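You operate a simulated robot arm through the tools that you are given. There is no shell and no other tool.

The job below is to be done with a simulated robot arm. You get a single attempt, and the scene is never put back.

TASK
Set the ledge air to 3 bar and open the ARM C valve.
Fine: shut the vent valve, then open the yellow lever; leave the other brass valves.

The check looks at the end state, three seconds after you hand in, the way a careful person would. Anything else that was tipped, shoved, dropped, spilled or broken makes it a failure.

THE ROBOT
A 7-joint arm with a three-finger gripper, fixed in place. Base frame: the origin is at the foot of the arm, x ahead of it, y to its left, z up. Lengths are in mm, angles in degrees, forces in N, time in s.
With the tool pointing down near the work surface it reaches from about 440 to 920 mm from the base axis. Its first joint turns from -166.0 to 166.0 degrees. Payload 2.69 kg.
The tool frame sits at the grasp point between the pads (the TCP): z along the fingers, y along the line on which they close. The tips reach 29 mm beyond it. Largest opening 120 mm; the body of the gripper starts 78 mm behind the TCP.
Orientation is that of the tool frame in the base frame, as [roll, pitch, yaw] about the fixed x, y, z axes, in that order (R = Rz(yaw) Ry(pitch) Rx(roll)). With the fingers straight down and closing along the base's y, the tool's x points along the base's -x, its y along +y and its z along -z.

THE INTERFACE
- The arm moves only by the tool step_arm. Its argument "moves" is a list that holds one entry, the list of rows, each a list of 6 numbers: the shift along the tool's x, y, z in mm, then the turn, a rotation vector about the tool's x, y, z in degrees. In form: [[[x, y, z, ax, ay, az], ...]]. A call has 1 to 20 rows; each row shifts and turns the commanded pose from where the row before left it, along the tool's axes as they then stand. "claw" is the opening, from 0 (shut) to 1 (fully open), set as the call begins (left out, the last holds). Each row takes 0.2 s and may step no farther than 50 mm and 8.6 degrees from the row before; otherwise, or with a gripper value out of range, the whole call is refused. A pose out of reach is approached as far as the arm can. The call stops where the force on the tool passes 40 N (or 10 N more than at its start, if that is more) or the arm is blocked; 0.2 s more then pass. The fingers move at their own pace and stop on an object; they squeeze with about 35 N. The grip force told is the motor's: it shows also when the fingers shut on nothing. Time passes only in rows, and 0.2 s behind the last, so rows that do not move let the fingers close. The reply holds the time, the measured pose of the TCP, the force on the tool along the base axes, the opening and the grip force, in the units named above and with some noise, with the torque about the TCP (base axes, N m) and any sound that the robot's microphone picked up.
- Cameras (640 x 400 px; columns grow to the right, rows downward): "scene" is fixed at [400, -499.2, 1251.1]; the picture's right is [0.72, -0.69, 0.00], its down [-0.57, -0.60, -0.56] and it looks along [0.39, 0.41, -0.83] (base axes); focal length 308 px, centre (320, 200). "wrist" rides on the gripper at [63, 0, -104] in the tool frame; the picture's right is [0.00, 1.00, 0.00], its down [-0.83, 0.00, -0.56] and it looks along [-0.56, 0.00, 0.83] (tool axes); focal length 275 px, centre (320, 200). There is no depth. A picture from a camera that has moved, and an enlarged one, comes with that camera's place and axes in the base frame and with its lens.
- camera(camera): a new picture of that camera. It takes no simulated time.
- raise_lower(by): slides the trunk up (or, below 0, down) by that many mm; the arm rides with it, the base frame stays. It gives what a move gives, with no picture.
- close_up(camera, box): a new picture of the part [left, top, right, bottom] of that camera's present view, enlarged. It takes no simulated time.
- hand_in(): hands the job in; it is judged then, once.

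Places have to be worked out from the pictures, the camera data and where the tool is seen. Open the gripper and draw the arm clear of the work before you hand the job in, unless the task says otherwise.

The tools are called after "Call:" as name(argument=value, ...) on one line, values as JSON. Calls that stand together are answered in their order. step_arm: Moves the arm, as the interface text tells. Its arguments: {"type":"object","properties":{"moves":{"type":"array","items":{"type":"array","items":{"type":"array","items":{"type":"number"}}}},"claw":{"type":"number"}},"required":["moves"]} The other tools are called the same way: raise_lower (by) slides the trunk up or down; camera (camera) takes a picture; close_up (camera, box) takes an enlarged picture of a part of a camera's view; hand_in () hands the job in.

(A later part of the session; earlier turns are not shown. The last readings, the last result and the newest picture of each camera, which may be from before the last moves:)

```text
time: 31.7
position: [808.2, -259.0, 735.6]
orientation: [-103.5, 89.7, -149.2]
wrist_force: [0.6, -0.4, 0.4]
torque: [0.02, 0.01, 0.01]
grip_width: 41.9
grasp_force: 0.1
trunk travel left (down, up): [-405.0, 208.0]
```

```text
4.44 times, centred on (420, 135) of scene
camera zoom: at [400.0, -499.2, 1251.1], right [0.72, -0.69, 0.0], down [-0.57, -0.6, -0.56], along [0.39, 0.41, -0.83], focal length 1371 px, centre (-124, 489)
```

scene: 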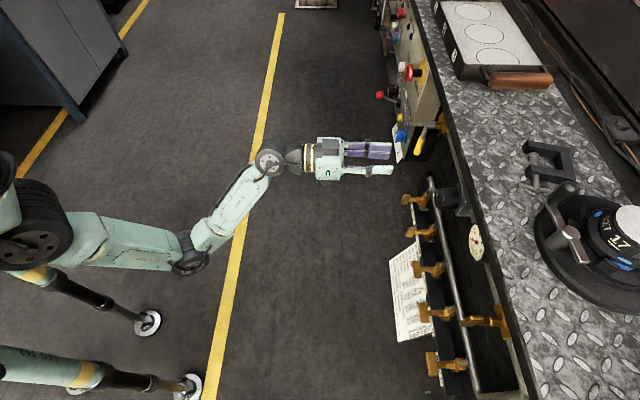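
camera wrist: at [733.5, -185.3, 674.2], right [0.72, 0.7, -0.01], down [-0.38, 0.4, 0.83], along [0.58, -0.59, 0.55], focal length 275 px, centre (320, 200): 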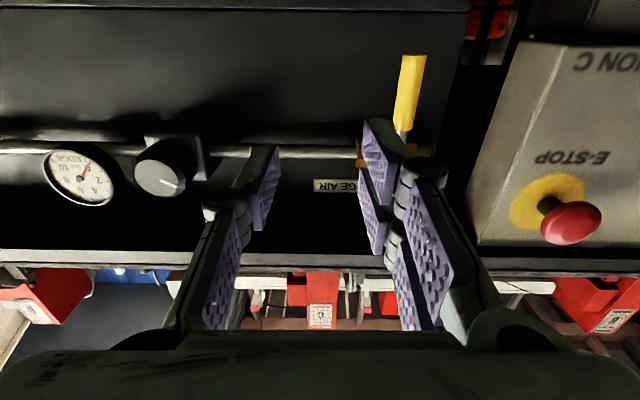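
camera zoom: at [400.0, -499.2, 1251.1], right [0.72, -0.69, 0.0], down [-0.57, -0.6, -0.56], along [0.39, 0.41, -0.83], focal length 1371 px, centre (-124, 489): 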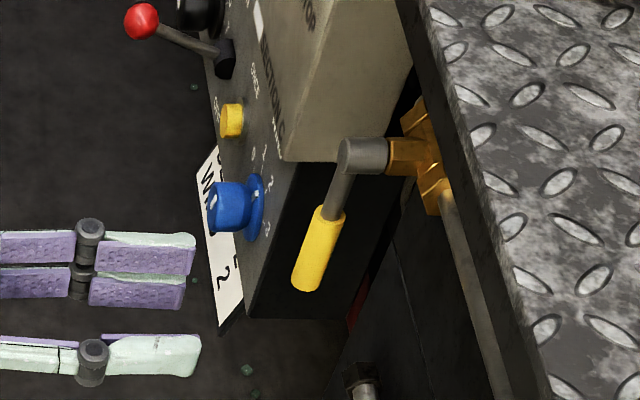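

The lever axis is at e≈460, n≈851, hanging from a pivot at z≈786 down to z≈690, about 16 mm thick. I'll line up in front of it at z≈712 with the fingers straddling it and go in to n≈841.

Call:
step_arm(moves=[[[11.8, 31.2, 0, 0, 0, 0], [11.8, 31.2, 0, 0, 0, 0], [0, 0, 20, 0, 0, 0], [0, 0, 20, 0, 0, 0], [0, 0, 10, 0, 0, 0], [0, 0, 0, 0, 0, 0]]])

Call:
camera(camera="wrist")

Call:
close_up(camera="scene", box=[360, 90, 480, 180])

```text
time: 33.1
position: [888.8, -252.9, 713.0]
orientation: [-106.8, 89.7, -152.6]
wrist_force: [-0.1, -0.3, 0.4]
torque: [-0.01, -0.02, 0.01]
grip_width: 42.1
grasp_force: 0.0
trunk travel left (down, up): [-405.0, 208.0]
```

```text
taken
camera wrist: at [813.5, -178.9, 649.0], right [0.72, 0.7, -0.01], down [-0.38, 0.4, 0.83], along [0.58, -0.59, 0.55], focal length 275 px, centre (320, 200)
```

wrist: 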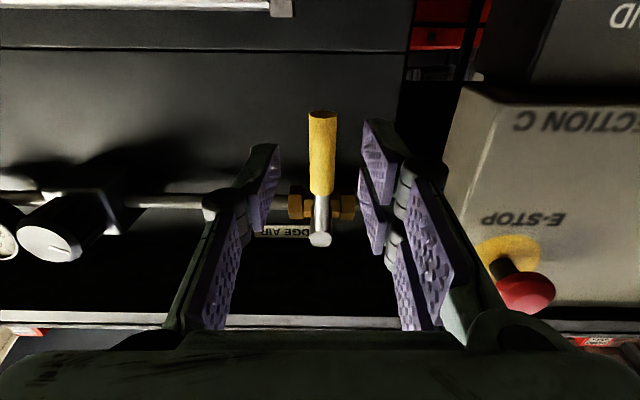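

```text
4.44 times, centred on (420, 135) of scene
camera zoom: at [400.0, -499.2, 1251.1], right [0.72, -0.69, 0.0], down [-0.57, -0.6, -0.56], along [0.39, 0.41, -0.83], focal length 1371 px, centre (-124, 489)
```

zoom: 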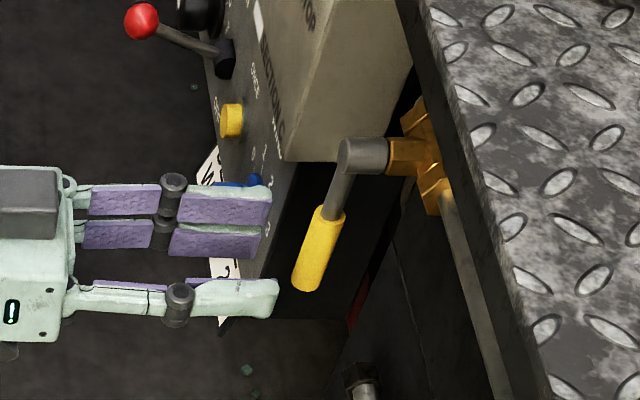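

The lever is centred between the fingers. I'll advance 40 mm and narrow the fingers to a loose straddle.

Call:
step_arm(moves=[[[0, 0, 15, 0, 0, 0], [0, 0, 15, 0, 0, 0], [0, 0, 10, 0, 0, 0], [0, 0, 0, 0, 0, 0]]])

Call:
step_arm(moves=[[[0, 0, 0, 0, 0, 0], [0, 0, 0, 0, 0, 0]]], claw=0.19)

Call:
camera(camera="wrist")

Call:
close_up(camera="scene", box=[360, 90, 480, 180])

```text
time: 34.1
position: [916.5, -280.6, 712.6]
orientation: [-102.8, 89.8, -148.3]
wrist_force: [-0.1, -0.1, -0.1]
torque: [0.01, 0.02, -0.01]
grip_width: 41.9
grasp_force: 0.0
trunk travel left (down, up): [-405.0, 208.0]
```

```text
time: 34.7
position: [915.5, -280.6, 712.7]
orientation: [-103.9, 89.6, -149.5]
wrist_force: [0.0, 0.1, -0.5]
torque: [-0.01, -0.01, 0.0]
grip_width: 23.0
grasp_force: 0.0
trunk travel left (down, up): [-405.0, 208.0]
```

```text
taken
camera wrist: at [840.6, -207.8, 649.5], right [0.72, 0.7, -0.01], down [-0.38, 0.4, 0.83], along [0.58, -0.59, 0.55], focal length 275 px, centre (320, 200)
```

wrist: 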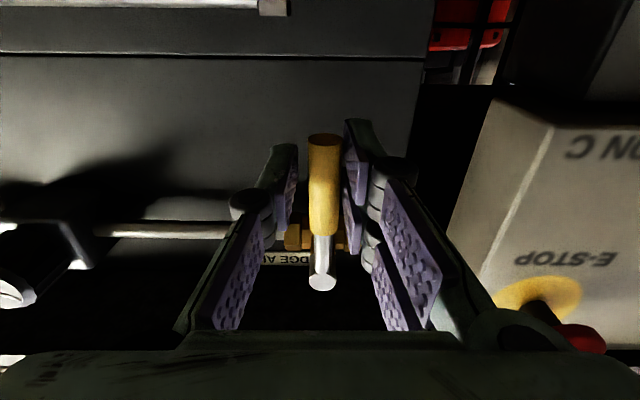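

```text
4.44 times, centred on (420, 135) of scene
camera zoom: at [400.0, -499.2, 1251.1], right [0.72, -0.69, 0.0], down [-0.57, -0.6, -0.56], along [0.39, 0.41, -0.83], focal length 1371 px, centre (-124, 489)
```

zoom: 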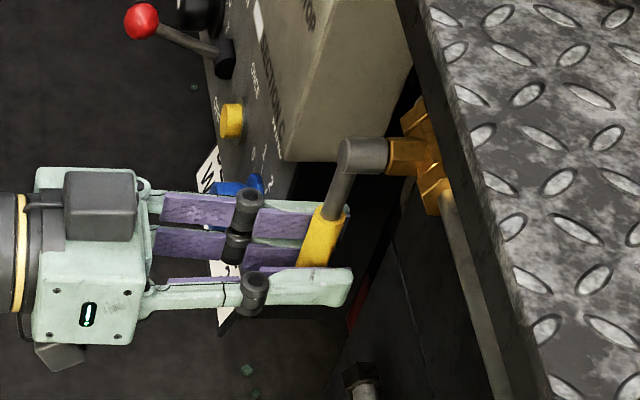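

The lever is straddled loosely. I'll now swing toward the pipe side (counter-clockwise facing the panel) about the pivot, starting with 20°.

Call:
step_arm(moves=[[[-0.28, -6.4, 0, 0, 0, -5], [-0.28, -6.4, 0, 0, 0, -5], [-0.28, -6.4, 0, 0, 0, -5], [-0.28, -6.4, 0, 0, 0, -5]]])

Call:
camera(camera="wrist")

Call:
close_up(camera="scene", box=[360, 90, 480, 180])

```text
time: 35.7
position: [895.4, -299.9, 716.3]
orientation: [-90.2, 69.6, -136.0]
wrist_force: [2.1, 0.4, 0.2]
torque: [0.02, -0.05, 0.07]
grip_width: 24.0
grasp_force: 0.7
trunk travel left (down, up): [-405.0, 208.0]
```

```text
taken
camera wrist: at [806.4, -240.9, 657.6], right [0.67, 0.65, -0.35], down [-0.18, 0.6, 0.78], along [0.72, -0.46, 0.52], focal length 275 px, centre (320, 200)
```

wrist: 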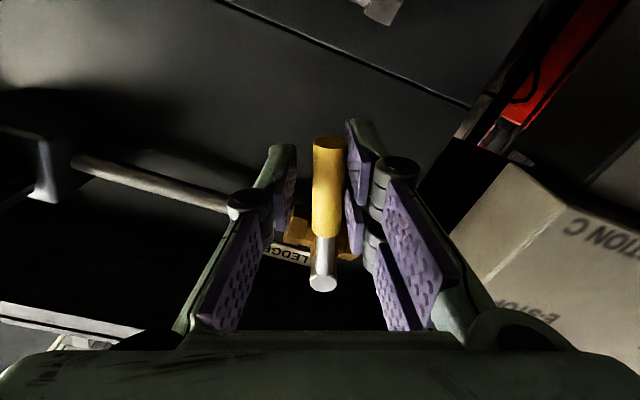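

```text
4.44 times, centred on (420, 135) of scene
camera zoom: at [400.0, -499.2, 1251.1], right [0.72, -0.69, 0.0], down [-0.57, -0.6, -0.56], along [0.39, 0.41, -0.83], focal length 1371 px, centre (-124, 489)
```

zoom: 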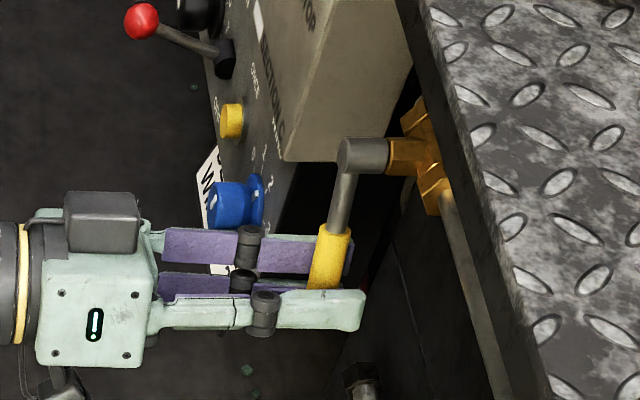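

The lever follows with only about 2 N, so the direction is right. I'll continue another 50°.

Call:
step_arm(moves=[[[-0.28, -6.4, 0, 0, 0, -5], [-0.28, -6.4, 0, 0, 0, -5], [-0.28, -6.4, 0, 0, 0, -5], [-0.28, -6.4, 0, 0, 0, -5], [-0.28, -6.4, 0, 0, 0, -5], [-0.28, -6.4, 0, 0, 0, -5], [-0.28, -6.4, 0, 0, 0, -5], [-0.28, -6.4, 0, 0, 0, -5], [-0.28, -6.4, 0, 0, 0, -5], [-0.28, -6.4, 0, 0, 0, -5]]])

Call:
camera(camera="wrist")

Call:
close_up(camera="scene", box=[360, 90, 520, 270])

```text
time: 37.9
position: [865.3, -331.0, 760.7]
orientation: [-90.1, 19.6, -135.8]
wrist_force: [0.5, 0.6, -1.1]
torque: [0.02, 0.0, 0.03]
grip_width: 24.4
grasp_force: 1.3
trunk travel left (down, up): [-405.0, 208.0]
```

```text
taken
camera wrist: at [749.5, -297.0, 739.8], right [0.24, 0.23, -0.94], down [0.17, 0.95, 0.28], along [0.96, -0.23, 0.18], focal length 275 px, centre (320, 200)
```

wrist: 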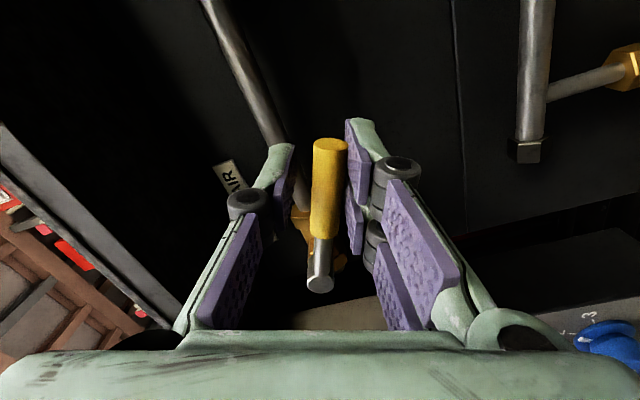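

```text
2.22 times, centred on (440, 180) of scene
camera zoom: at [400.0, -499.2, 1251.1], right [0.72, -0.69, 0.0], down [-0.57, -0.6, -0.56], along [0.39, 0.41, -0.83], focal length 685 px, centre (53, 244)
```

zoom: 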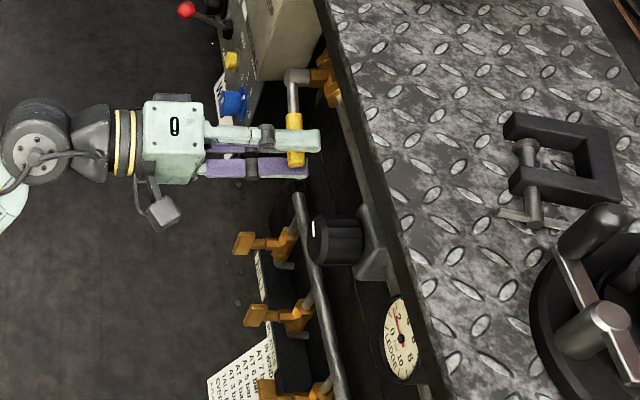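

Lever is at about 70°, and the gauge needle is already moving. I'll finish the remaining 20° plus slack, watching for the stop.

Call:
step_arm(moves=[[[-0.28, -6.4, 0, 0, 0, -5], [-0.28, -6.4, 0, 0, 0, -5], [-0.28, -6.4, 0, 0, 0, -5], [-0.15, -3.8, 0, 0, 0, -3], [-0.1, -2.5, 0, 0, 0, -2]]])

Call:
camera(camera="wrist")

Call:
close_up(camera="scene", box=[360, 90, 520, 270])

```text
time: 39.1
position: [861.3, -332.6, 785.9]
orientation: [-90.1, -0.4, -135.9]
wrist_force: [0.4, -0.8, -1.3]
torque: [0.05, -0.01, -0.01]
grip_width: 24.7
grasp_force: 1.3
trunk travel left (down, up): [-405.0, 208.0]
```

```text
taken
camera wrist: at [743.4, -302.9, 786.7], right [-0.01, -0.01, -1.0], down [0.21, 0.98, -0.01], along [0.98, -0.21, -0.01], focal length 275 px, centre (320, 200)
```

wrist: 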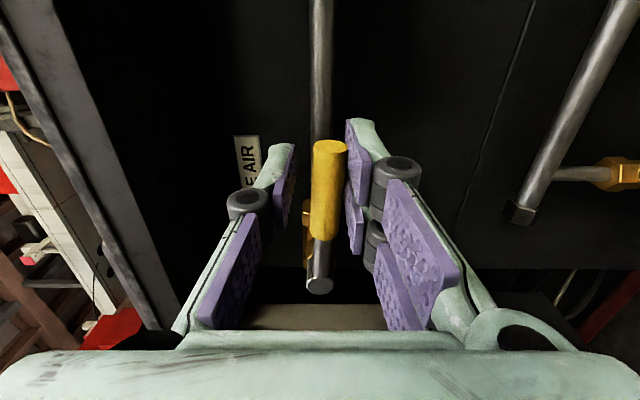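

```text
2.22 times, centred on (440, 180) of scene
camera zoom: at [400.0, -499.2, 1251.1], right [0.72, -0.69, 0.0], down [-0.57, -0.6, -0.56], along [0.39, 0.41, -0.83], focal length 685 px, centre (53, 244)
```

zoom: 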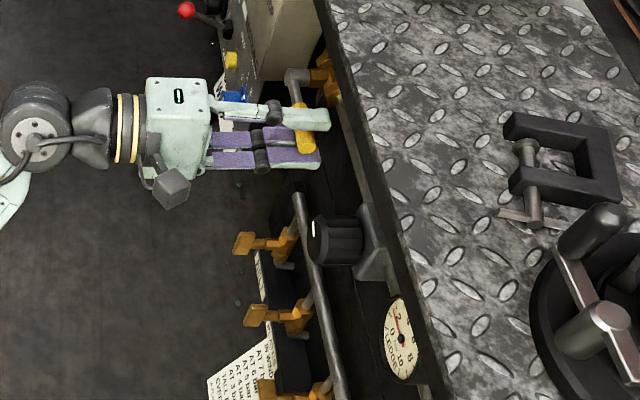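

The tool is at 90°; the lever lags by the finger slack. I'll push a few more degrees until I feel the stop.

Call:
step_arm(moves=[[[-0.05, -1.9, 0, 0, 0, -1.5], [-0.05, -1.9, 0, 0, 0, -1.5], [-0.05, -1.9, 0, 0, 0, -1.5], [0, 0, 0, 0, 0, 0]]])

Call:
close_up(camera="wrist", box=[240, 60, 400, 300])

Call:
close_up(camera="scene", box=[400, 90, 500, 170])

```text
time: 40.1
position: [863.6, -333.2, 790.7]
orientation: [-90.1, -4.7, -135.8]
wrist_force: [-2.3, 0.1, -6.0]
torque: [0.15, 0.07, -0.07]
grip_width: 26.9
grasp_force: 3.9
trunk travel left (down, up): [-405.0, 208.0]
```

```text
1.67 times, centred on (320, 180) of wrist
camera zoom: at [744.6, -302.0, 796.2], right [-0.07, -0.06, -1.0], down [0.2, 0.98, -0.07], along [0.98, -0.21, -0.05], focal length 459 px, centre (320, 233)
```

zoom: 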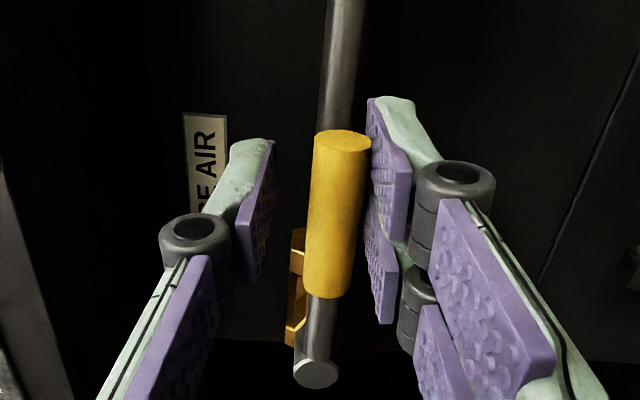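

```text
5.00 times, centred on (450, 130) of scene
camera zoom: at [400.0, -499.2, 1251.1], right [0.72, -0.69, 0.0], down [-0.57, -0.6, -0.56], along [0.39, 0.41, -0.83], focal length 1542 px, centre (-330, 550)
```

zoom: 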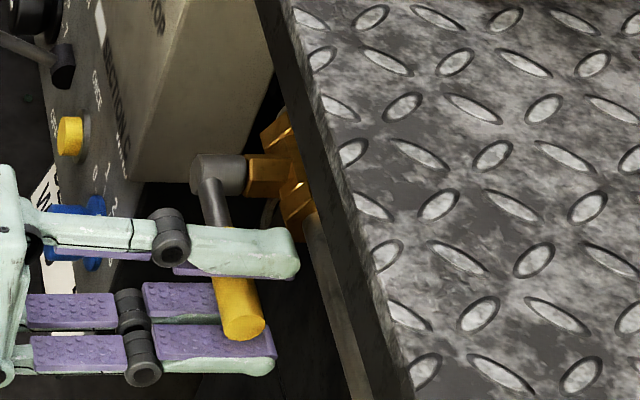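

The lever now reads about 90° (parallel to the pipe) and the finger is being pressed back, so it's at its stop. One more small push to be sure, then I'll open the fingers.

Call:
step_arm(moves=[[[0, -1.5, 0, 0, 0, -1], [0, 0, 0, 0, 0, 0]]])

Call:
step_arm(moves=[[[0, 3, 0, 0, 0, 2], [0, 3, 0, 0, 0, 3], [0, 0, 0, 0, 0, 0], [0, 0, 0, 0, 0, 0]]], claw=0.4)

Call:
camera(camera="wrist")

Call:
close_up(camera="scene", box=[440, 190, 520, 290])

```text
time: 40.7
position: [865.4, -332.7, 791.0]
orientation: [-90.2, -5.8, -135.7]
wrist_force: [-0.5, -0.9, -9.8]
torque: [0.18, -0.03, 0.02]
grip_width: 28.4
grasp_force: 4.5
trunk travel left (down, up): [-405.0, 208.0]
```

```text
time: 41.7
position: [863.3, -333.0, 787.7]
orientation: [-90.2, -0.7, -135.7]
wrist_force: [0.9, 0.3, 0.4]
torque: [0.0, 0.05, -0.05]
grip_width: 48.0
grasp_force: 0.0
trunk travel left (down, up): [-405.0, 208.0]
```

```text
taken
camera wrist: at [743.8, -302.6, 788.2], right [-0.01, -0.01, -1.0], down [0.21, 0.98, -0.01], along [0.98, -0.21, -0.01], focal length 275 px, centre (320, 200)
```

wrist: 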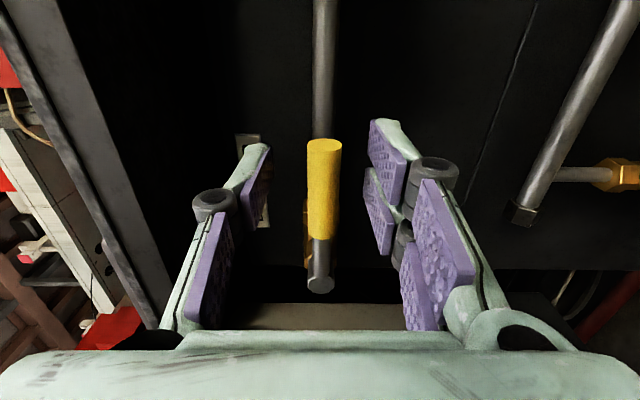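

```text
4.00 times, centred on (480, 240) of scene
camera zoom: at [400.0, -499.2, 1251.1], right [0.72, -0.69, 0.0], down [-0.57, -0.6, -0.56], along [0.39, 0.41, -0.83], focal length 1234 px, centre (-320, 40)
```

zoom: 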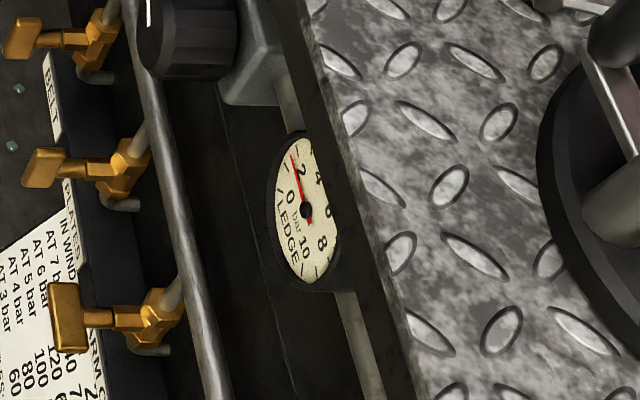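

The lever is parallel to the pipe and the gauge now reads roughly 2 bar. I'll back straight out, roll the gripper level again, and move in front of the regulator knob to read the gauge squarely.

Call:
step_arm(moves=[[[0, 0, -45, 0, 0, 0], [0, 0, -45, 0, 0, 0], [0, 0, 0, 0, 0, 8.24], [0, 0, 0, 0, 0, 8.24], [0, 0, 0, 0, 0, 8.24], [0, 0, 0, 0, 0, 8.24], [0, 0, 0, 0, 0, 8.24], [0, 0, 0, 0, 0, 8.24], [0, 0, 0, 0, 0, 8.24], [0, 0, 0, 0, 0, 8.24], [0, 0, 0, 0, 0, 8.24], [0, 0, 0, 0, 0, 8.24], [0, 0, 0, 0, 0, 8.24], [0, -40, 0, 0, 0, 0], [0, -40, 0, 0, 0, 0], [0, -40, 0, 0, 0, 0], [0, 0, 0, 0, 0, 0]]])

Call:
camera(camera="wrist")

Call:
camera(camera="scene")

```text
time: 45.3
position: [713.5, -352.2, 785.5]
orientation: [-114.6, 89.9, -160.4]
wrist_force: [0.3, 0.9, -0.7]
torque: [-0.01, 0.03, 0.01]
grip_width: 47.9
grasp_force: 0.0
trunk travel left (down, up): [-405.0, 208.0]
```

```text
taken
camera wrist: at [638.7, -277.3, 722.6], right [0.72, 0.7, -0.01], down [-0.38, 0.4, 0.83], along [0.58, -0.59, 0.56], focal length 275 px, centre (320, 200)
```

wrist: 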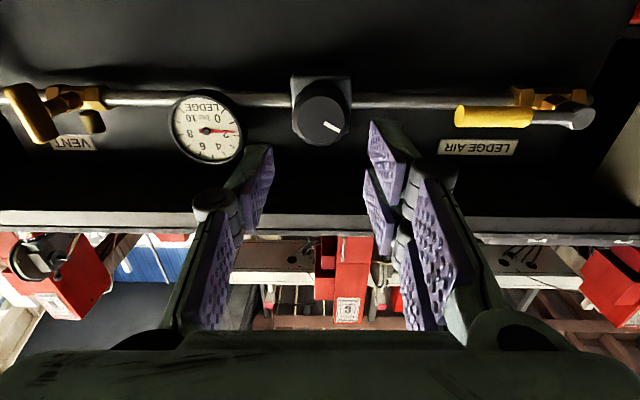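

```text
taken
```

scene: 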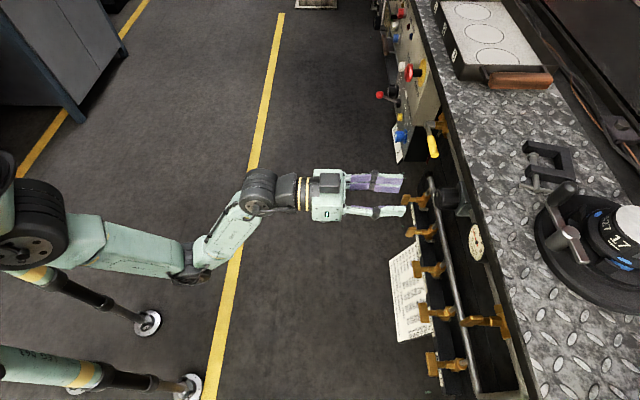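

Excellent: lever along the pipe, vent handle across it. I'll zoom on the gauge and knob.

Call:
close_up(camera="wrist", box=[150, 60, 370, 180])

Call:
close_up(camera="wrist", box=[0, 60, 130, 160])

Call:
close_up(camera="wrist", box=[430, 60, 620, 180])

```text
2.91 times, centred on (260, 120) of wrist
camera zoom: at [638.7, -277.3, 722.6], right [0.72, 0.7, -0.01], down [-0.38, 0.4, 0.83], along [0.58, -0.59, 0.56], focal length 801 px, centre (494, 433)
```

zoom: 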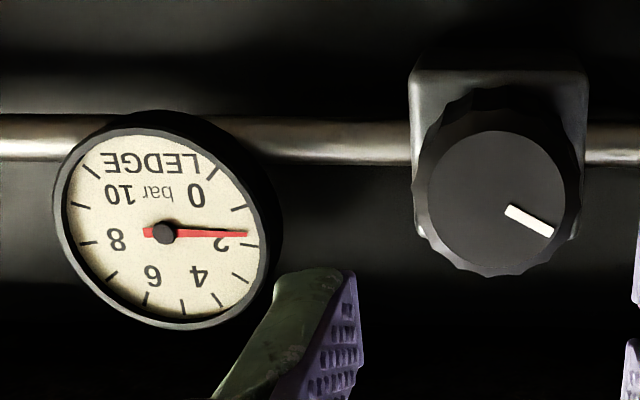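

```text
4.00 times, centred on (65, 110) of wrist
camera zoom: at [638.7, -277.3, 722.6], right [0.72, 0.7, -0.01], down [-0.38, 0.4, 0.83], along [0.58, -0.59, 0.56], focal length 1101 px, centre (1340, 560)
```

zoom: 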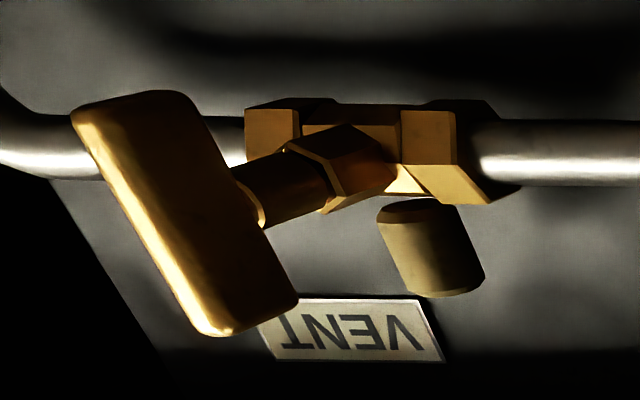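

```text
3.33 times, centred on (525, 120) of wrist
camera zoom: at [638.7, -277.3, 722.6], right [0.72, 0.7, -0.01], down [-0.38, 0.4, 0.83], along [0.58, -0.59, 0.56], focal length 918 px, centre (-363, 467)
```

zoom: 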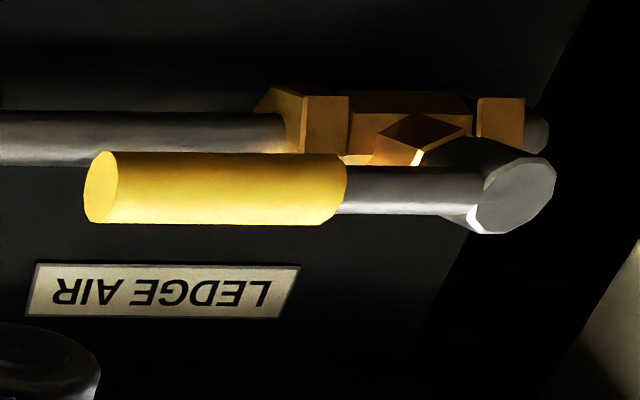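

The gauge reads about 1.8 bar; the vent handle is square across and the lever is parallel. The knob centre is at e≈265, z≈785.5, matching the TCP, so I'll open to 60 mm and advance around the knob.

Call:
step_arm(moves=[[[0, 0, 0, 0, 0, 0], [0, 0, 20, 0, 0, 0], [0, 0, 20, 0, 0, 0], [0, 0, 15, 0, 0, 0], [0, 0, 0, 0, 0, 0]]], claw=0.52)

Call:
camera(camera="wrist")

Call:
close_up(camera="scene", box=[380, 150, 540, 270])

```text
time: 46.5
position: [751.1, -391.7, 783.7]
orientation: [-117.0, 89.7, -162.9]
wrist_force: [0.9, -0.2, -0.4]
torque: [-0.01, 0.01, 0.04]
grip_width: 62.2
grasp_force: 0.1
trunk travel left (down, up): [-405.0, 208.0]
```

```text
taken
camera wrist: at [677.1, -317.5, 722.1], right [0.72, 0.7, -0.01], down [-0.38, 0.4, 0.83], along [0.58, -0.59, 0.55], focal length 275 px, centre (320, 200)
```

wrist: 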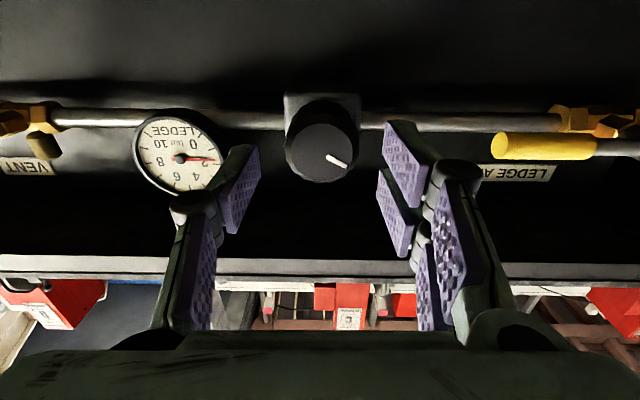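

```text
3.33 times, centred on (460, 210) of scene
camera zoom: at [400.0, -499.2, 1251.1], right [0.72, -0.69, 0.0], down [-0.57, -0.6, -0.56], along [0.39, 0.41, -0.83], focal length 1028 px, centre (-147, 167)
```

zoom: 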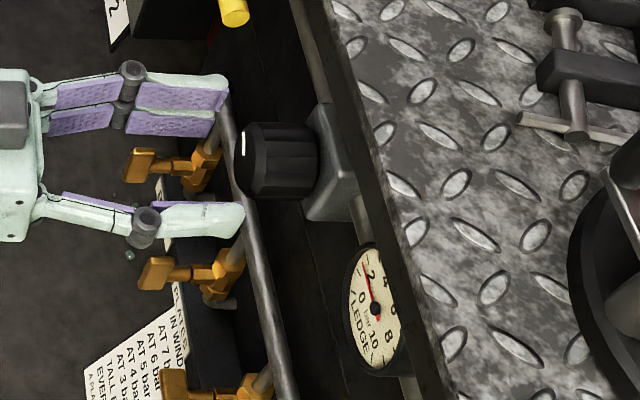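

The knob sits centred between the fingers, front face at the fingertips. I'll advance 26 mm and close gently on it.

Call:
step_arm(moves=[[[0, 0, 13, 0, 0, 0], [0, 0, 13, 0, 0, 0], [0, 0, 0, 0, 0, 0]]])

Call:
step_arm(moves=[[[0, 0, 0, 0, 0, 0], [0, 0, 0, 0, 0, 0], [0, 0, 0, 0, 0, 0]]], claw=0.25)

Call:
camera(camera="wrist")

Call:
close_up(camera="scene", box=[380, 150, 540, 270])

```text
time: 47.3
position: [770.7, -409.1, 786.2]
orientation: [-115.9, 89.8, -161.6]
wrist_force: [0.7, -0.3, -0.2]
torque: [0.01, 0.02, 0.0]
grip_width: 62.2
grasp_force: 0.1
trunk travel left (down, up): [-405.0, 208.0]
```

```text
time: 48.1
position: [770.9, -409.7, 786.7]
orientation: [-114.2, 89.7, -159.9]
wrist_force: [1.9, -1.7, 0.6]
torque: [0.02, 0.01, -0.03]
grip_width: 41.0
grasp_force: 32.0
trunk travel left (down, up): [-405.0, 208.0]
```

```text
taken
camera wrist: at [696.0, -335.5, 723.3], right [0.72, 0.7, -0.01], down [-0.38, 0.4, 0.83], along [0.58, -0.59, 0.55], focal length 275 px, centre (320, 200)
```

wrist: 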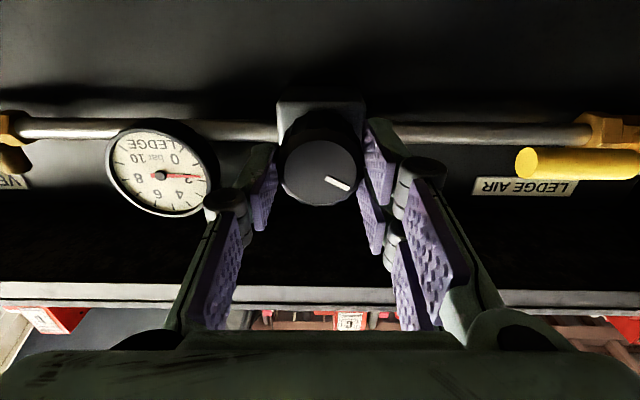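

```text
3.33 times, centred on (460, 210) of scene
camera zoom: at [400.0, -499.2, 1251.1], right [0.72, -0.69, 0.0], down [-0.57, -0.6, -0.56], along [0.39, 0.41, -0.83], focal length 1028 px, centre (-147, 167)
```

zoom: 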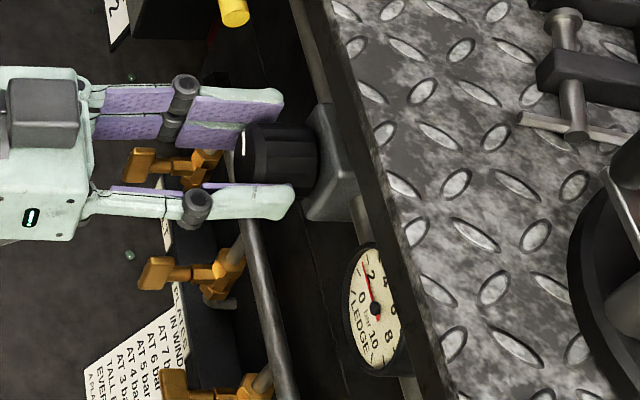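

The knob is gripped at 41 mm with almost no side load. I'll turn it clockwise 10° and read the gauge.

Call:
close_up(camera="wrist", box=[100, 110, 220, 220])

Call:
step_arm(moves=[[[0, 0, 0, 0, 0, 5], [0, 0, 0, 0, 0, 5], [0, 0, 0, 0, 0, 0], [0, 0, 0, 0, 0, 0], [0, 0, 0, 0, 0, 0]]])

Call:
camera(camera="wrist")

```text
3.64 times, centred on (160, 165) of wrist
camera zoom: at [696.0, -335.5, 723.3], right [0.72, 0.7, -0.01], down [-0.38, 0.4, 0.83], along [0.58, -0.59, 0.55], focal length 1001 px, centre (902, 327)
```

zoom: 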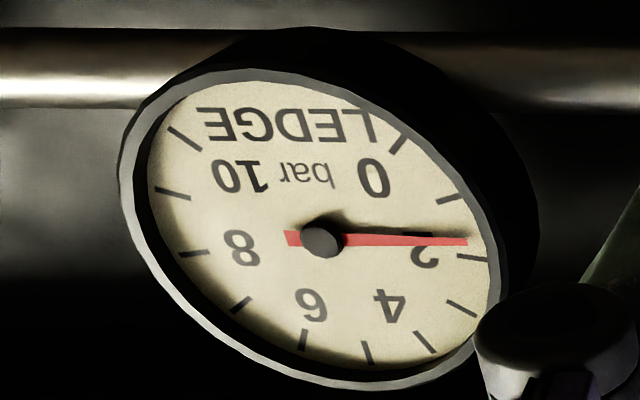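

```text
time: 49.3
position: [771.0, -409.3, 785.1]
orientation: [90.7, 80.1, 44.9]
wrist_force: [-16.1, 13.7, -8.1]
torque: [0.16, 0.17, 0.03]
grip_width: 40.7
grasp_force: 44.5
trunk travel left (down, up): [-405.0, 208.0]
```

```text
taken
camera wrist: at [703.7, -328.0, 724.2], right [0.71, 0.69, 0.17], down [-0.49, 0.3, 0.82], along [0.51, -0.66, 0.55], focal length 275 px, centre (320, 200)
```

wrist: 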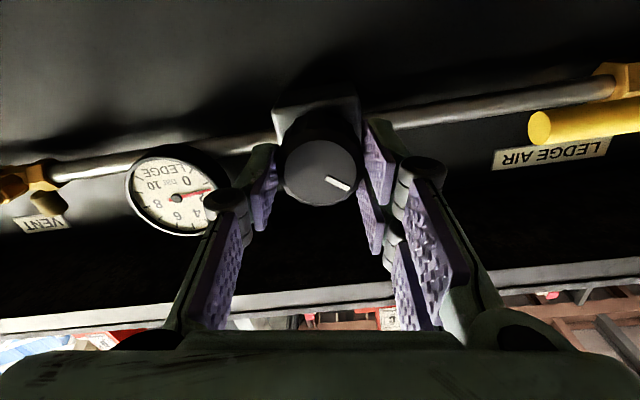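

Call:
close_up(camera="wrist", box=[115, 140, 235, 250])

Call:
close_up(camera="scene", box=[450, 210, 500, 270])

```text
3.64 times, centred on (175, 195) of wrist
camera zoom: at [703.7, -328.0, 724.2], right [0.71, 0.69, 0.17], down [-0.49, 0.3, 0.82], along [0.51, -0.66, 0.55], focal length 1001 px, centre (847, 218)
```

zoom: 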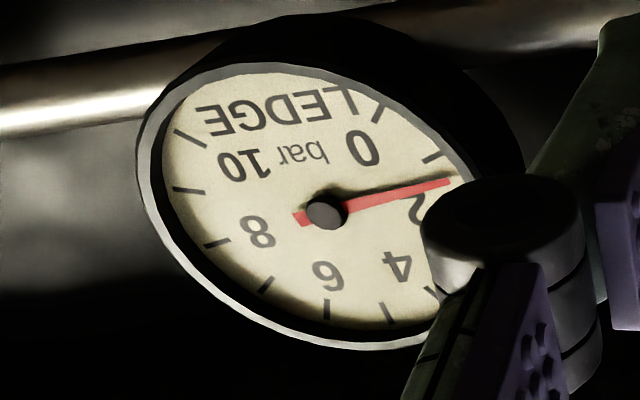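

```text
6.67 times, centred on (475, 240) of scene
camera zoom: at [400.0, -499.2, 1251.1], right [0.72, -0.69, 0.0], down [-0.57, -0.6, -0.56], along [0.39, 0.41, -0.83], focal length 2056 px, centre (-713, -67)
```

zoom: 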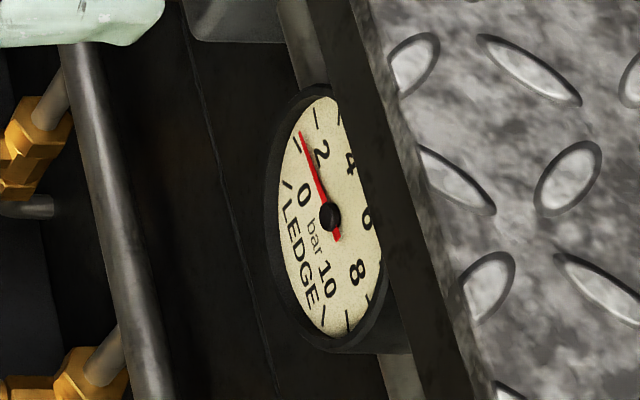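

Clockwise lowers the pressure (now about 1.4 bar), so I need to go counter-clockwise. I'll ease back 0.8 mm to relieve the axial load and turn 30° the other way.

Call:
step_arm(moves=[[[0, 0, -0.8, 0, 0, -5], [0, 0, 0, 0, 0, -5], [0, 0, 0, 0, 0, -5], [0, 0, 0, 0, 0, -5], [0, 0, 0, 0, 0, -5], [0, 0, 0, 0, 0, -5], [0, 0, 0, 0, 0, 0], [0, 0, 0, 0, 0, 0]]])

Call:
camera(camera="wrist")

Call:
close_up(camera="scene", box=[450, 210, 500, 270])

```text
time: 51.1
position: [770.8, -410.7, 786.7]
orientation: [-90.5, 69.7, -136.2]
wrist_force: [-14.4, 15.4, -12.6]
torque: [0.19, 0.18, 0.11]
grip_width: 40.7
grasp_force: 45.0
trunk travel left (down, up): [-405.0, 208.0]
```

```text
taken
camera wrist: at [680.8, -350.3, 727.6], right [0.67, 0.65, -0.35], down [-0.18, 0.6, 0.78], along [0.72, -0.46, 0.52], focal length 275 px, centre (320, 200)
```

wrist: 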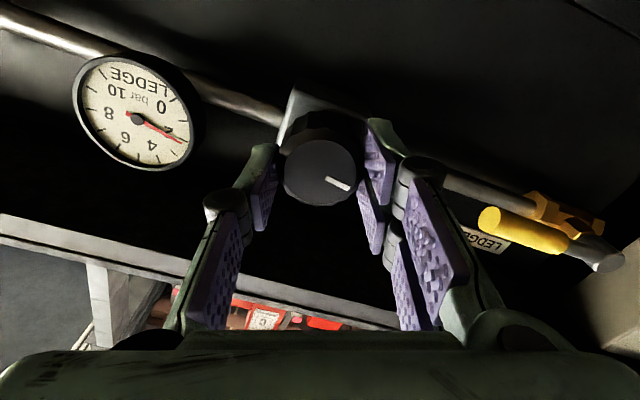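

```text
6.67 times, centred on (475, 240) of scene
camera zoom: at [400.0, -499.2, 1251.1], right [0.72, -0.69, 0.0], down [-0.57, -0.6, -0.56], along [0.39, 0.41, -0.83], focal length 2056 px, centre (-713, -67)
```

zoom: 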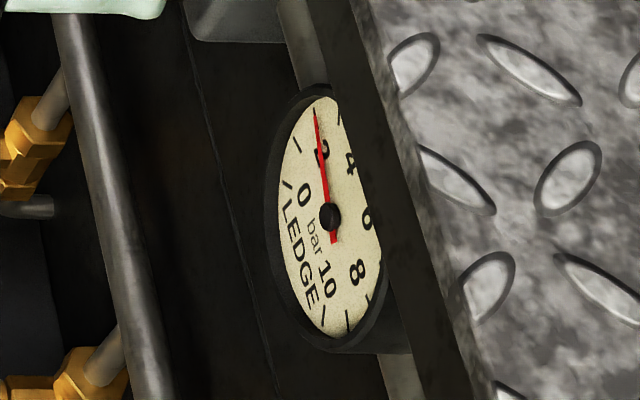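

Call:
close_up(camera="wrist", box=[70, 40, 210, 180])

Call:
step_arm(moves=[[[0, 0, -0.6, 0, 0, 0], [0, 0, 0, 0, 0, 0], [0, 0, 0, 0, 0, 0], [0, 0, 0, 0, 0, 0], [0, 0, 0, 0, 0, 0]]])

Call:
close_up(camera="wrist", box=[70, 40, 210, 180])

```text
2.86 times, centred on (140, 110) of wrist
camera zoom: at [680.8, -350.3, 727.6], right [0.67, 0.65, -0.35], down [-0.18, 0.6, 0.78], along [0.72, -0.46, 0.52], focal length 786 px, centre (834, 457)
```

zoom: 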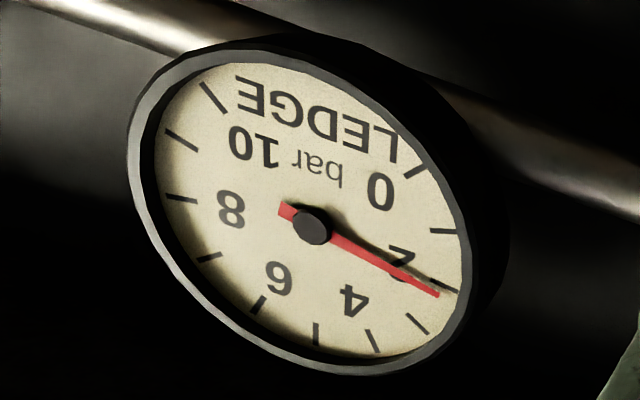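

```text
time: 52.3
position: [770.0, -410.2, 786.9]
orientation: [-90.3, 69.9, -136.1]
wrist_force: [13.7, -9.1, -4.6]
torque: [0.31, 0.27, 0.04]
grip_width: 40.8
grasp_force: 45.1
trunk travel left (down, up): [-405.0, 208.0]
```

```text
2.86 times, centred on (140, 110) of wrist
camera zoom: at [680.9, -350.3, 727.5], right [0.67, 0.65, -0.35], down [-0.18, 0.6, 0.78], along [0.72, -0.46, 0.52], focal length 786 px, centre (834, 457)
```

zoom: 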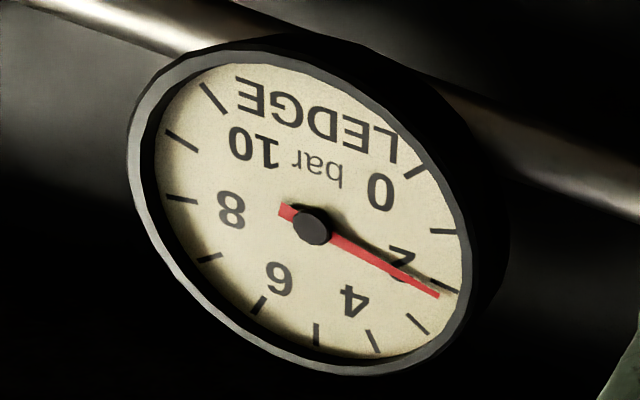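

It holds steady at about 2.2 bar. I'll continue counter-clockwise another 20°.

Call:
step_arm(moves=[[[0, 0, 0.3, 0, 0, -5], [0, 0, 0, 0, 0, -5], [0, 0, 0, 0, 0, -5], [0, 0, 0, 0, 0, -5], [0, 0, 0, 0, 0, 0], [0, 0, 0, 0, 0, 0], [0, 0, 0, 0, 0, 0]]])

Call:
camera(camera="wrist")

Call:
close_up(camera="wrist", box=[70, 0, 230, 140])

```text
time: 53.9
position: [771.0, -408.5, 786.7]
orientation: [-90.1, 49.8, -135.9]
wrist_force: [30.7, -16.7, 6.5]
torque: [-0.19, -0.2, 0.41]
grip_width: 40.8
grasp_force: 44.9
trunk travel left (down, up): [-405.0, 208.0]
```

```text
taken
camera wrist: at [667.5, -363.3, 738.2], right [0.54, 0.53, -0.65], down [0.0, 0.77, 0.63], along [0.84, -0.34, 0.42], focal length 275 px, centre (320, 200)
```

wrist: 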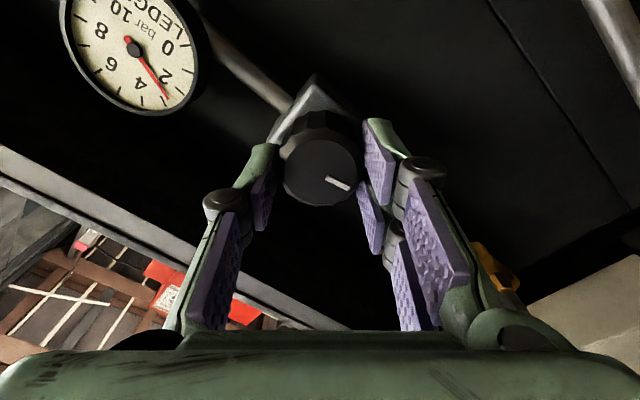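

```text
2.86 times, centred on (150, 70) of wrist
camera zoom: at [667.5, -363.3, 738.2], right [0.54, 0.53, -0.65], down [0.0, 0.77, 0.63], along [0.84, -0.34, 0.42], focal length 786 px, centre (806, 571)
```

zoom: 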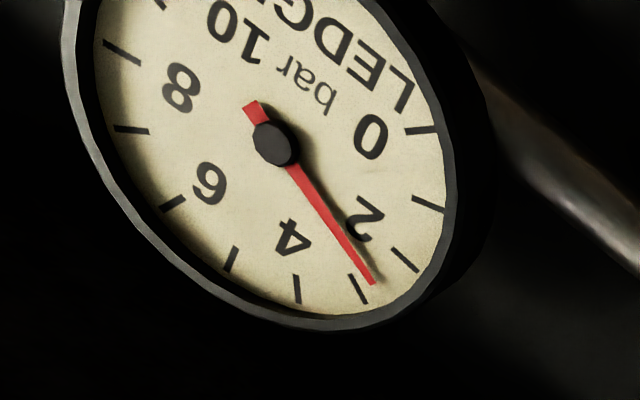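

About 2.75 bar now. There's a forward pull on the grip, so I'll ease in 1 mm while turning another 8°.

Call:
step_arm(moves=[[[0, 0, 0.6, 0, 0, 0], [0, 0, 0.4, 0, 0, -4], [0, 0, 0, 0, 0, -4], [0, 0, 0, 0, 0, 0], [0, 0, 0, 0, 0, 0], [0, 0, 0, 0, 0, 0]]])

Call:
close_up(camera="wrist", box=[70, 0, 230, 140])

Call:
close_up(camera="scene", box=[450, 210, 500, 270])

```text
time: 55.3
position: [770.7, -409.4, 786.2]
orientation: [-90.3, 41.8, -135.9]
wrist_force: [-7.7, 20.6, -9.6]
torque: [0.24, 0.23, 0.17]
grip_width: 40.8
grasp_force: 45.5
trunk travel left (down, up): [-405.0, 208.0]
```

```text
2.86 times, centred on (150, 70) of wrist
camera zoom: at [663.1, -367.6, 744.6], right [0.47, 0.46, -0.75], down [0.06, 0.83, 0.55], along [0.88, -0.3, 0.37], focal length 786 px, centre (806, 571)
```

zoom: 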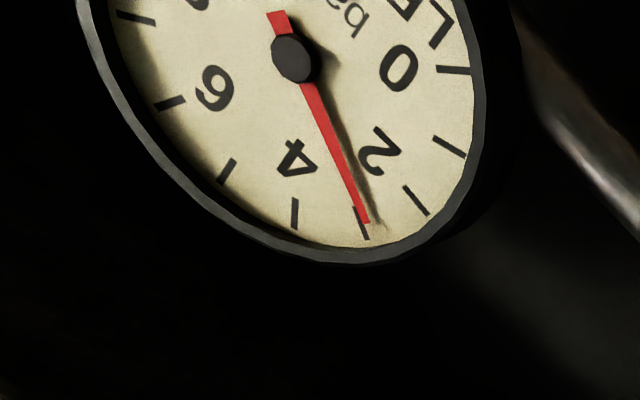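

```text
6.67 times, centred on (475, 240) of scene
camera zoom: at [400.0, -499.2, 1251.1], right [0.72, -0.69, 0.0], down [-0.57, -0.6, -0.56], along [0.39, 0.41, -0.83], focal length 2056 px, centre (-713, -67)
```

zoom: 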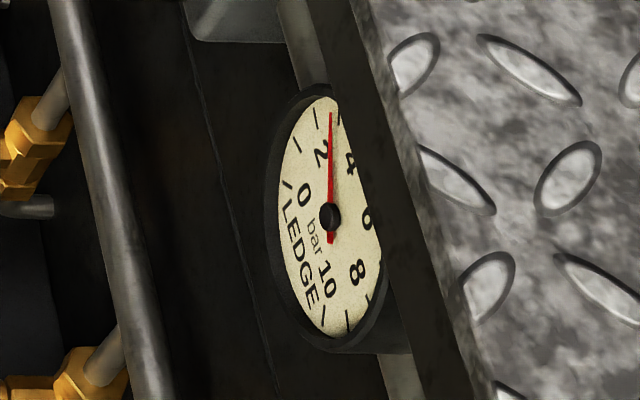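

Close to 3 bar. I'll release the knob, back out, and read the gauge from a straighter angle.

Call:
step_arm(moves=[[[0, 0, 0, 0, 0, 0], [0, 0, 0, 0, 0, 0], [0, 0, 0, 0, 0, 0], [0, 0, -20, 0, 0, 0], [0, 0, -30, 0, 0, 0], [0, 0, -35, 0, 0, 0], [0, 0, 0, 0, 0, 8], [0, 0, 0, 0, 0, 8], [0, 0, 0, 0, 0, 8], [0, 0, 0, 0, 0, 8], [0, 0, 0, 0, 0, 8], [0, 0, 0, 0, 0, 8], [0, 0, 0, 0, 0, 0]]], claw=0.52)

Call:
camera(camera="wrist")

Call:
close_up(camera="wrist", box=[150, 70, 370, 190])

```text
time: 58.1
position: [711.8, -349.4, 787.8]
orientation: [-138.4, 89.8, 175.8]
wrist_force: [-0.2, 0.1, 0.3]
torque: [-0.04, 0.01, 0.02]
grip_width: 62.3
grasp_force: 0.1
trunk travel left (down, up): [-405.0, 208.0]
```

```text
taken
camera wrist: at [637.3, -275.3, 724.4], right [0.72, 0.7, -0.01], down [-0.38, 0.4, 0.83], along [0.58, -0.59, 0.56], focal length 275 px, centre (320, 200)
```

wrist: 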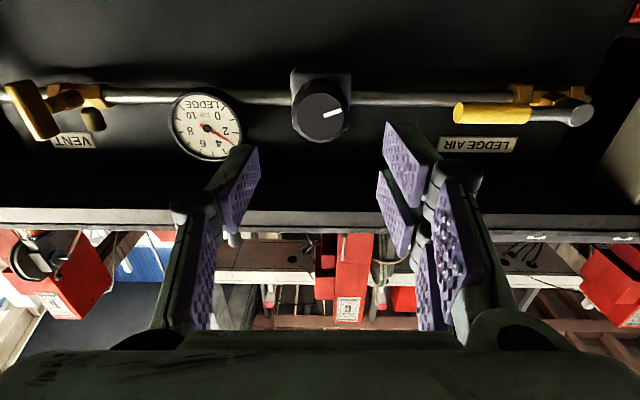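

```text
2.91 times, centred on (260, 130) of wrist
camera zoom: at [637.3, -275.3, 724.4], right [0.72, 0.7, -0.01], down [-0.38, 0.4, 0.83], along [0.58, -0.59, 0.56], focal length 801 px, centre (494, 404)
```

zoom: 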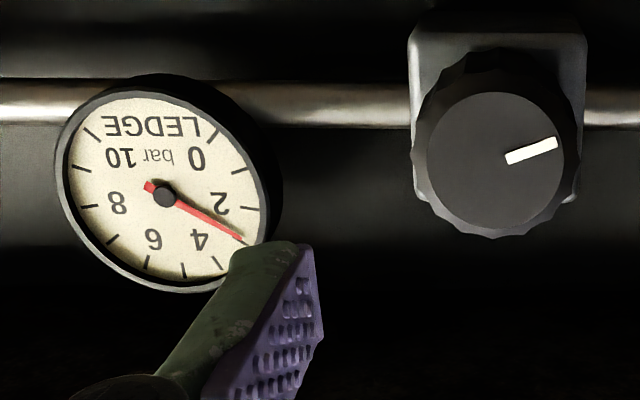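

The gauge reads about 3 bar. Now ARM C: I'll lower the trunk by 200 mm, slide to stand in front of ARM C and look.

Call:
raise_lower(by=-200)

Call:
step_arm(moves=[[[0, -28, 0, 0, 0, 0], [0, -28, 0, 0, 0, 0], [0, 0, 0, 0, 0, 0]]], claw=0.4)

Call:
camera(camera="wrist")

Call:
camera(camera="scene")

```text
time: 59.9
position: [711.3, -346.9, 712.5]
orientation: [29.6, 80.5, -15.9]
wrist_force: [-0.2, 0.5, 1.4]
torque: [0.09, 0.1, 0.03]
grip_width: 62.4
grasp_force: 0.0
trunk travel left (down, up): [-238.0, 375.0]
stopped: the arm was blocked; the commanded pose is now the measured one
```

```text
time: 60.7
position: [674.3, -381.2, 721.9]
orientation: [27.8, 79.5, -17.4]
wrist_force: [0.0, 0.1, 0.3]
torque: [0.0, 0.03, -0.02]
grip_width: 48.0
grasp_force: 0.1
trunk travel left (down, up): [-238.0, 375.0]
```

```text
taken
camera wrist: at [612.2, -312.3, 643.8], right [0.7, 0.71, 0.08], down [-0.53, 0.44, 0.73], along [0.48, -0.55, 0.68], focal length 275 px, centre (320, 200)
```

wrist: 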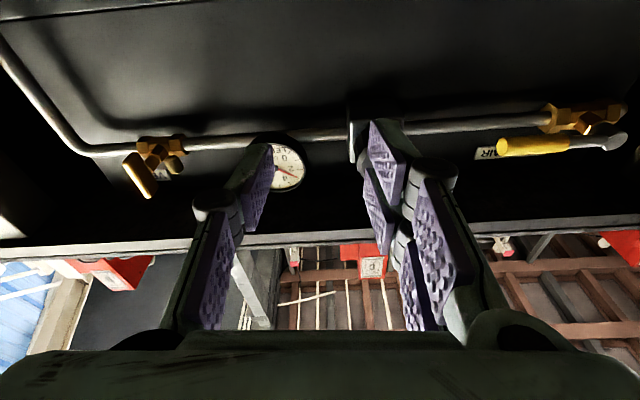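

```text
taken
```

scene: 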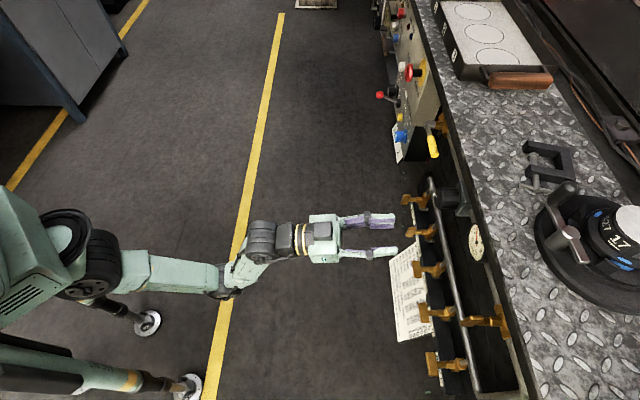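

The trunk stopped early: the arm got blocked while lowering and the tool tilted up, with nothing at the tool itself. I'll look at the arm's elbow region to see what it's touching.

Call:
close_up(camera="scene", box=[0, 180, 320, 400])

Call:
close_up(camera="scene", box=[150, 190, 330, 330])

```text
1.82 times, centred on (160, 290) of scene
camera zoom: at [400.0, -499.2, 1251.1], right [0.72, -0.69, 0.0], down [-0.57, -0.6, -0.56], along [0.39, 0.41, -0.83], focal length 561 px, centre (611, 36)
```

zoom: 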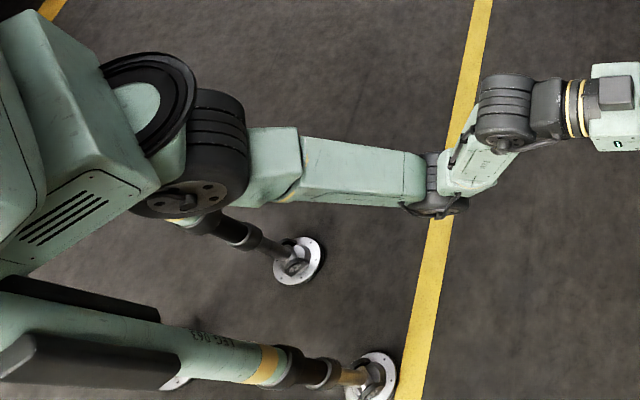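

```text
2.86 times, centred on (240, 260) of scene
camera zoom: at [400.0, -499.2, 1251.1], right [0.72, -0.69, 0.0], down [-0.57, -0.6, -0.56], along [0.39, 0.41, -0.83], focal length 881 px, centre (549, 29)
```

zoom: 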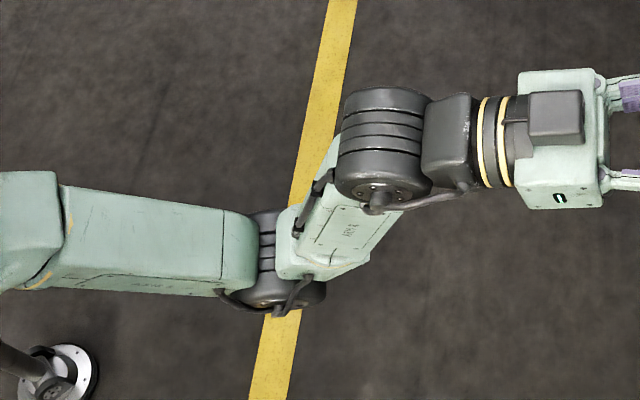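

The elbow hangs low in this posture and probably touched the floor or stand as the trunk came down. I'll raise the trunk 80 mm to free it, then re-level the tool.

Call:
raise_lower(by=80)

Call:
camera(camera="scene")

```text
time: 61.9
position: [672.7, -387.6, 782.4]
orientation: [29.9, 81.3, -15.8]
wrist_force: [-0.2, 0.1, -0.9]
torque: [0.01, 0.0, 0.02]
grip_width: 48.0
grasp_force: 0.0
trunk travel left (down, up): [-318.0, 295.0]
```

```text
taken
```

scene: 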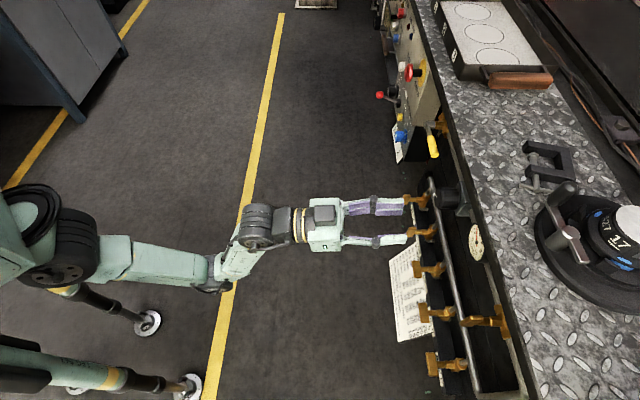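

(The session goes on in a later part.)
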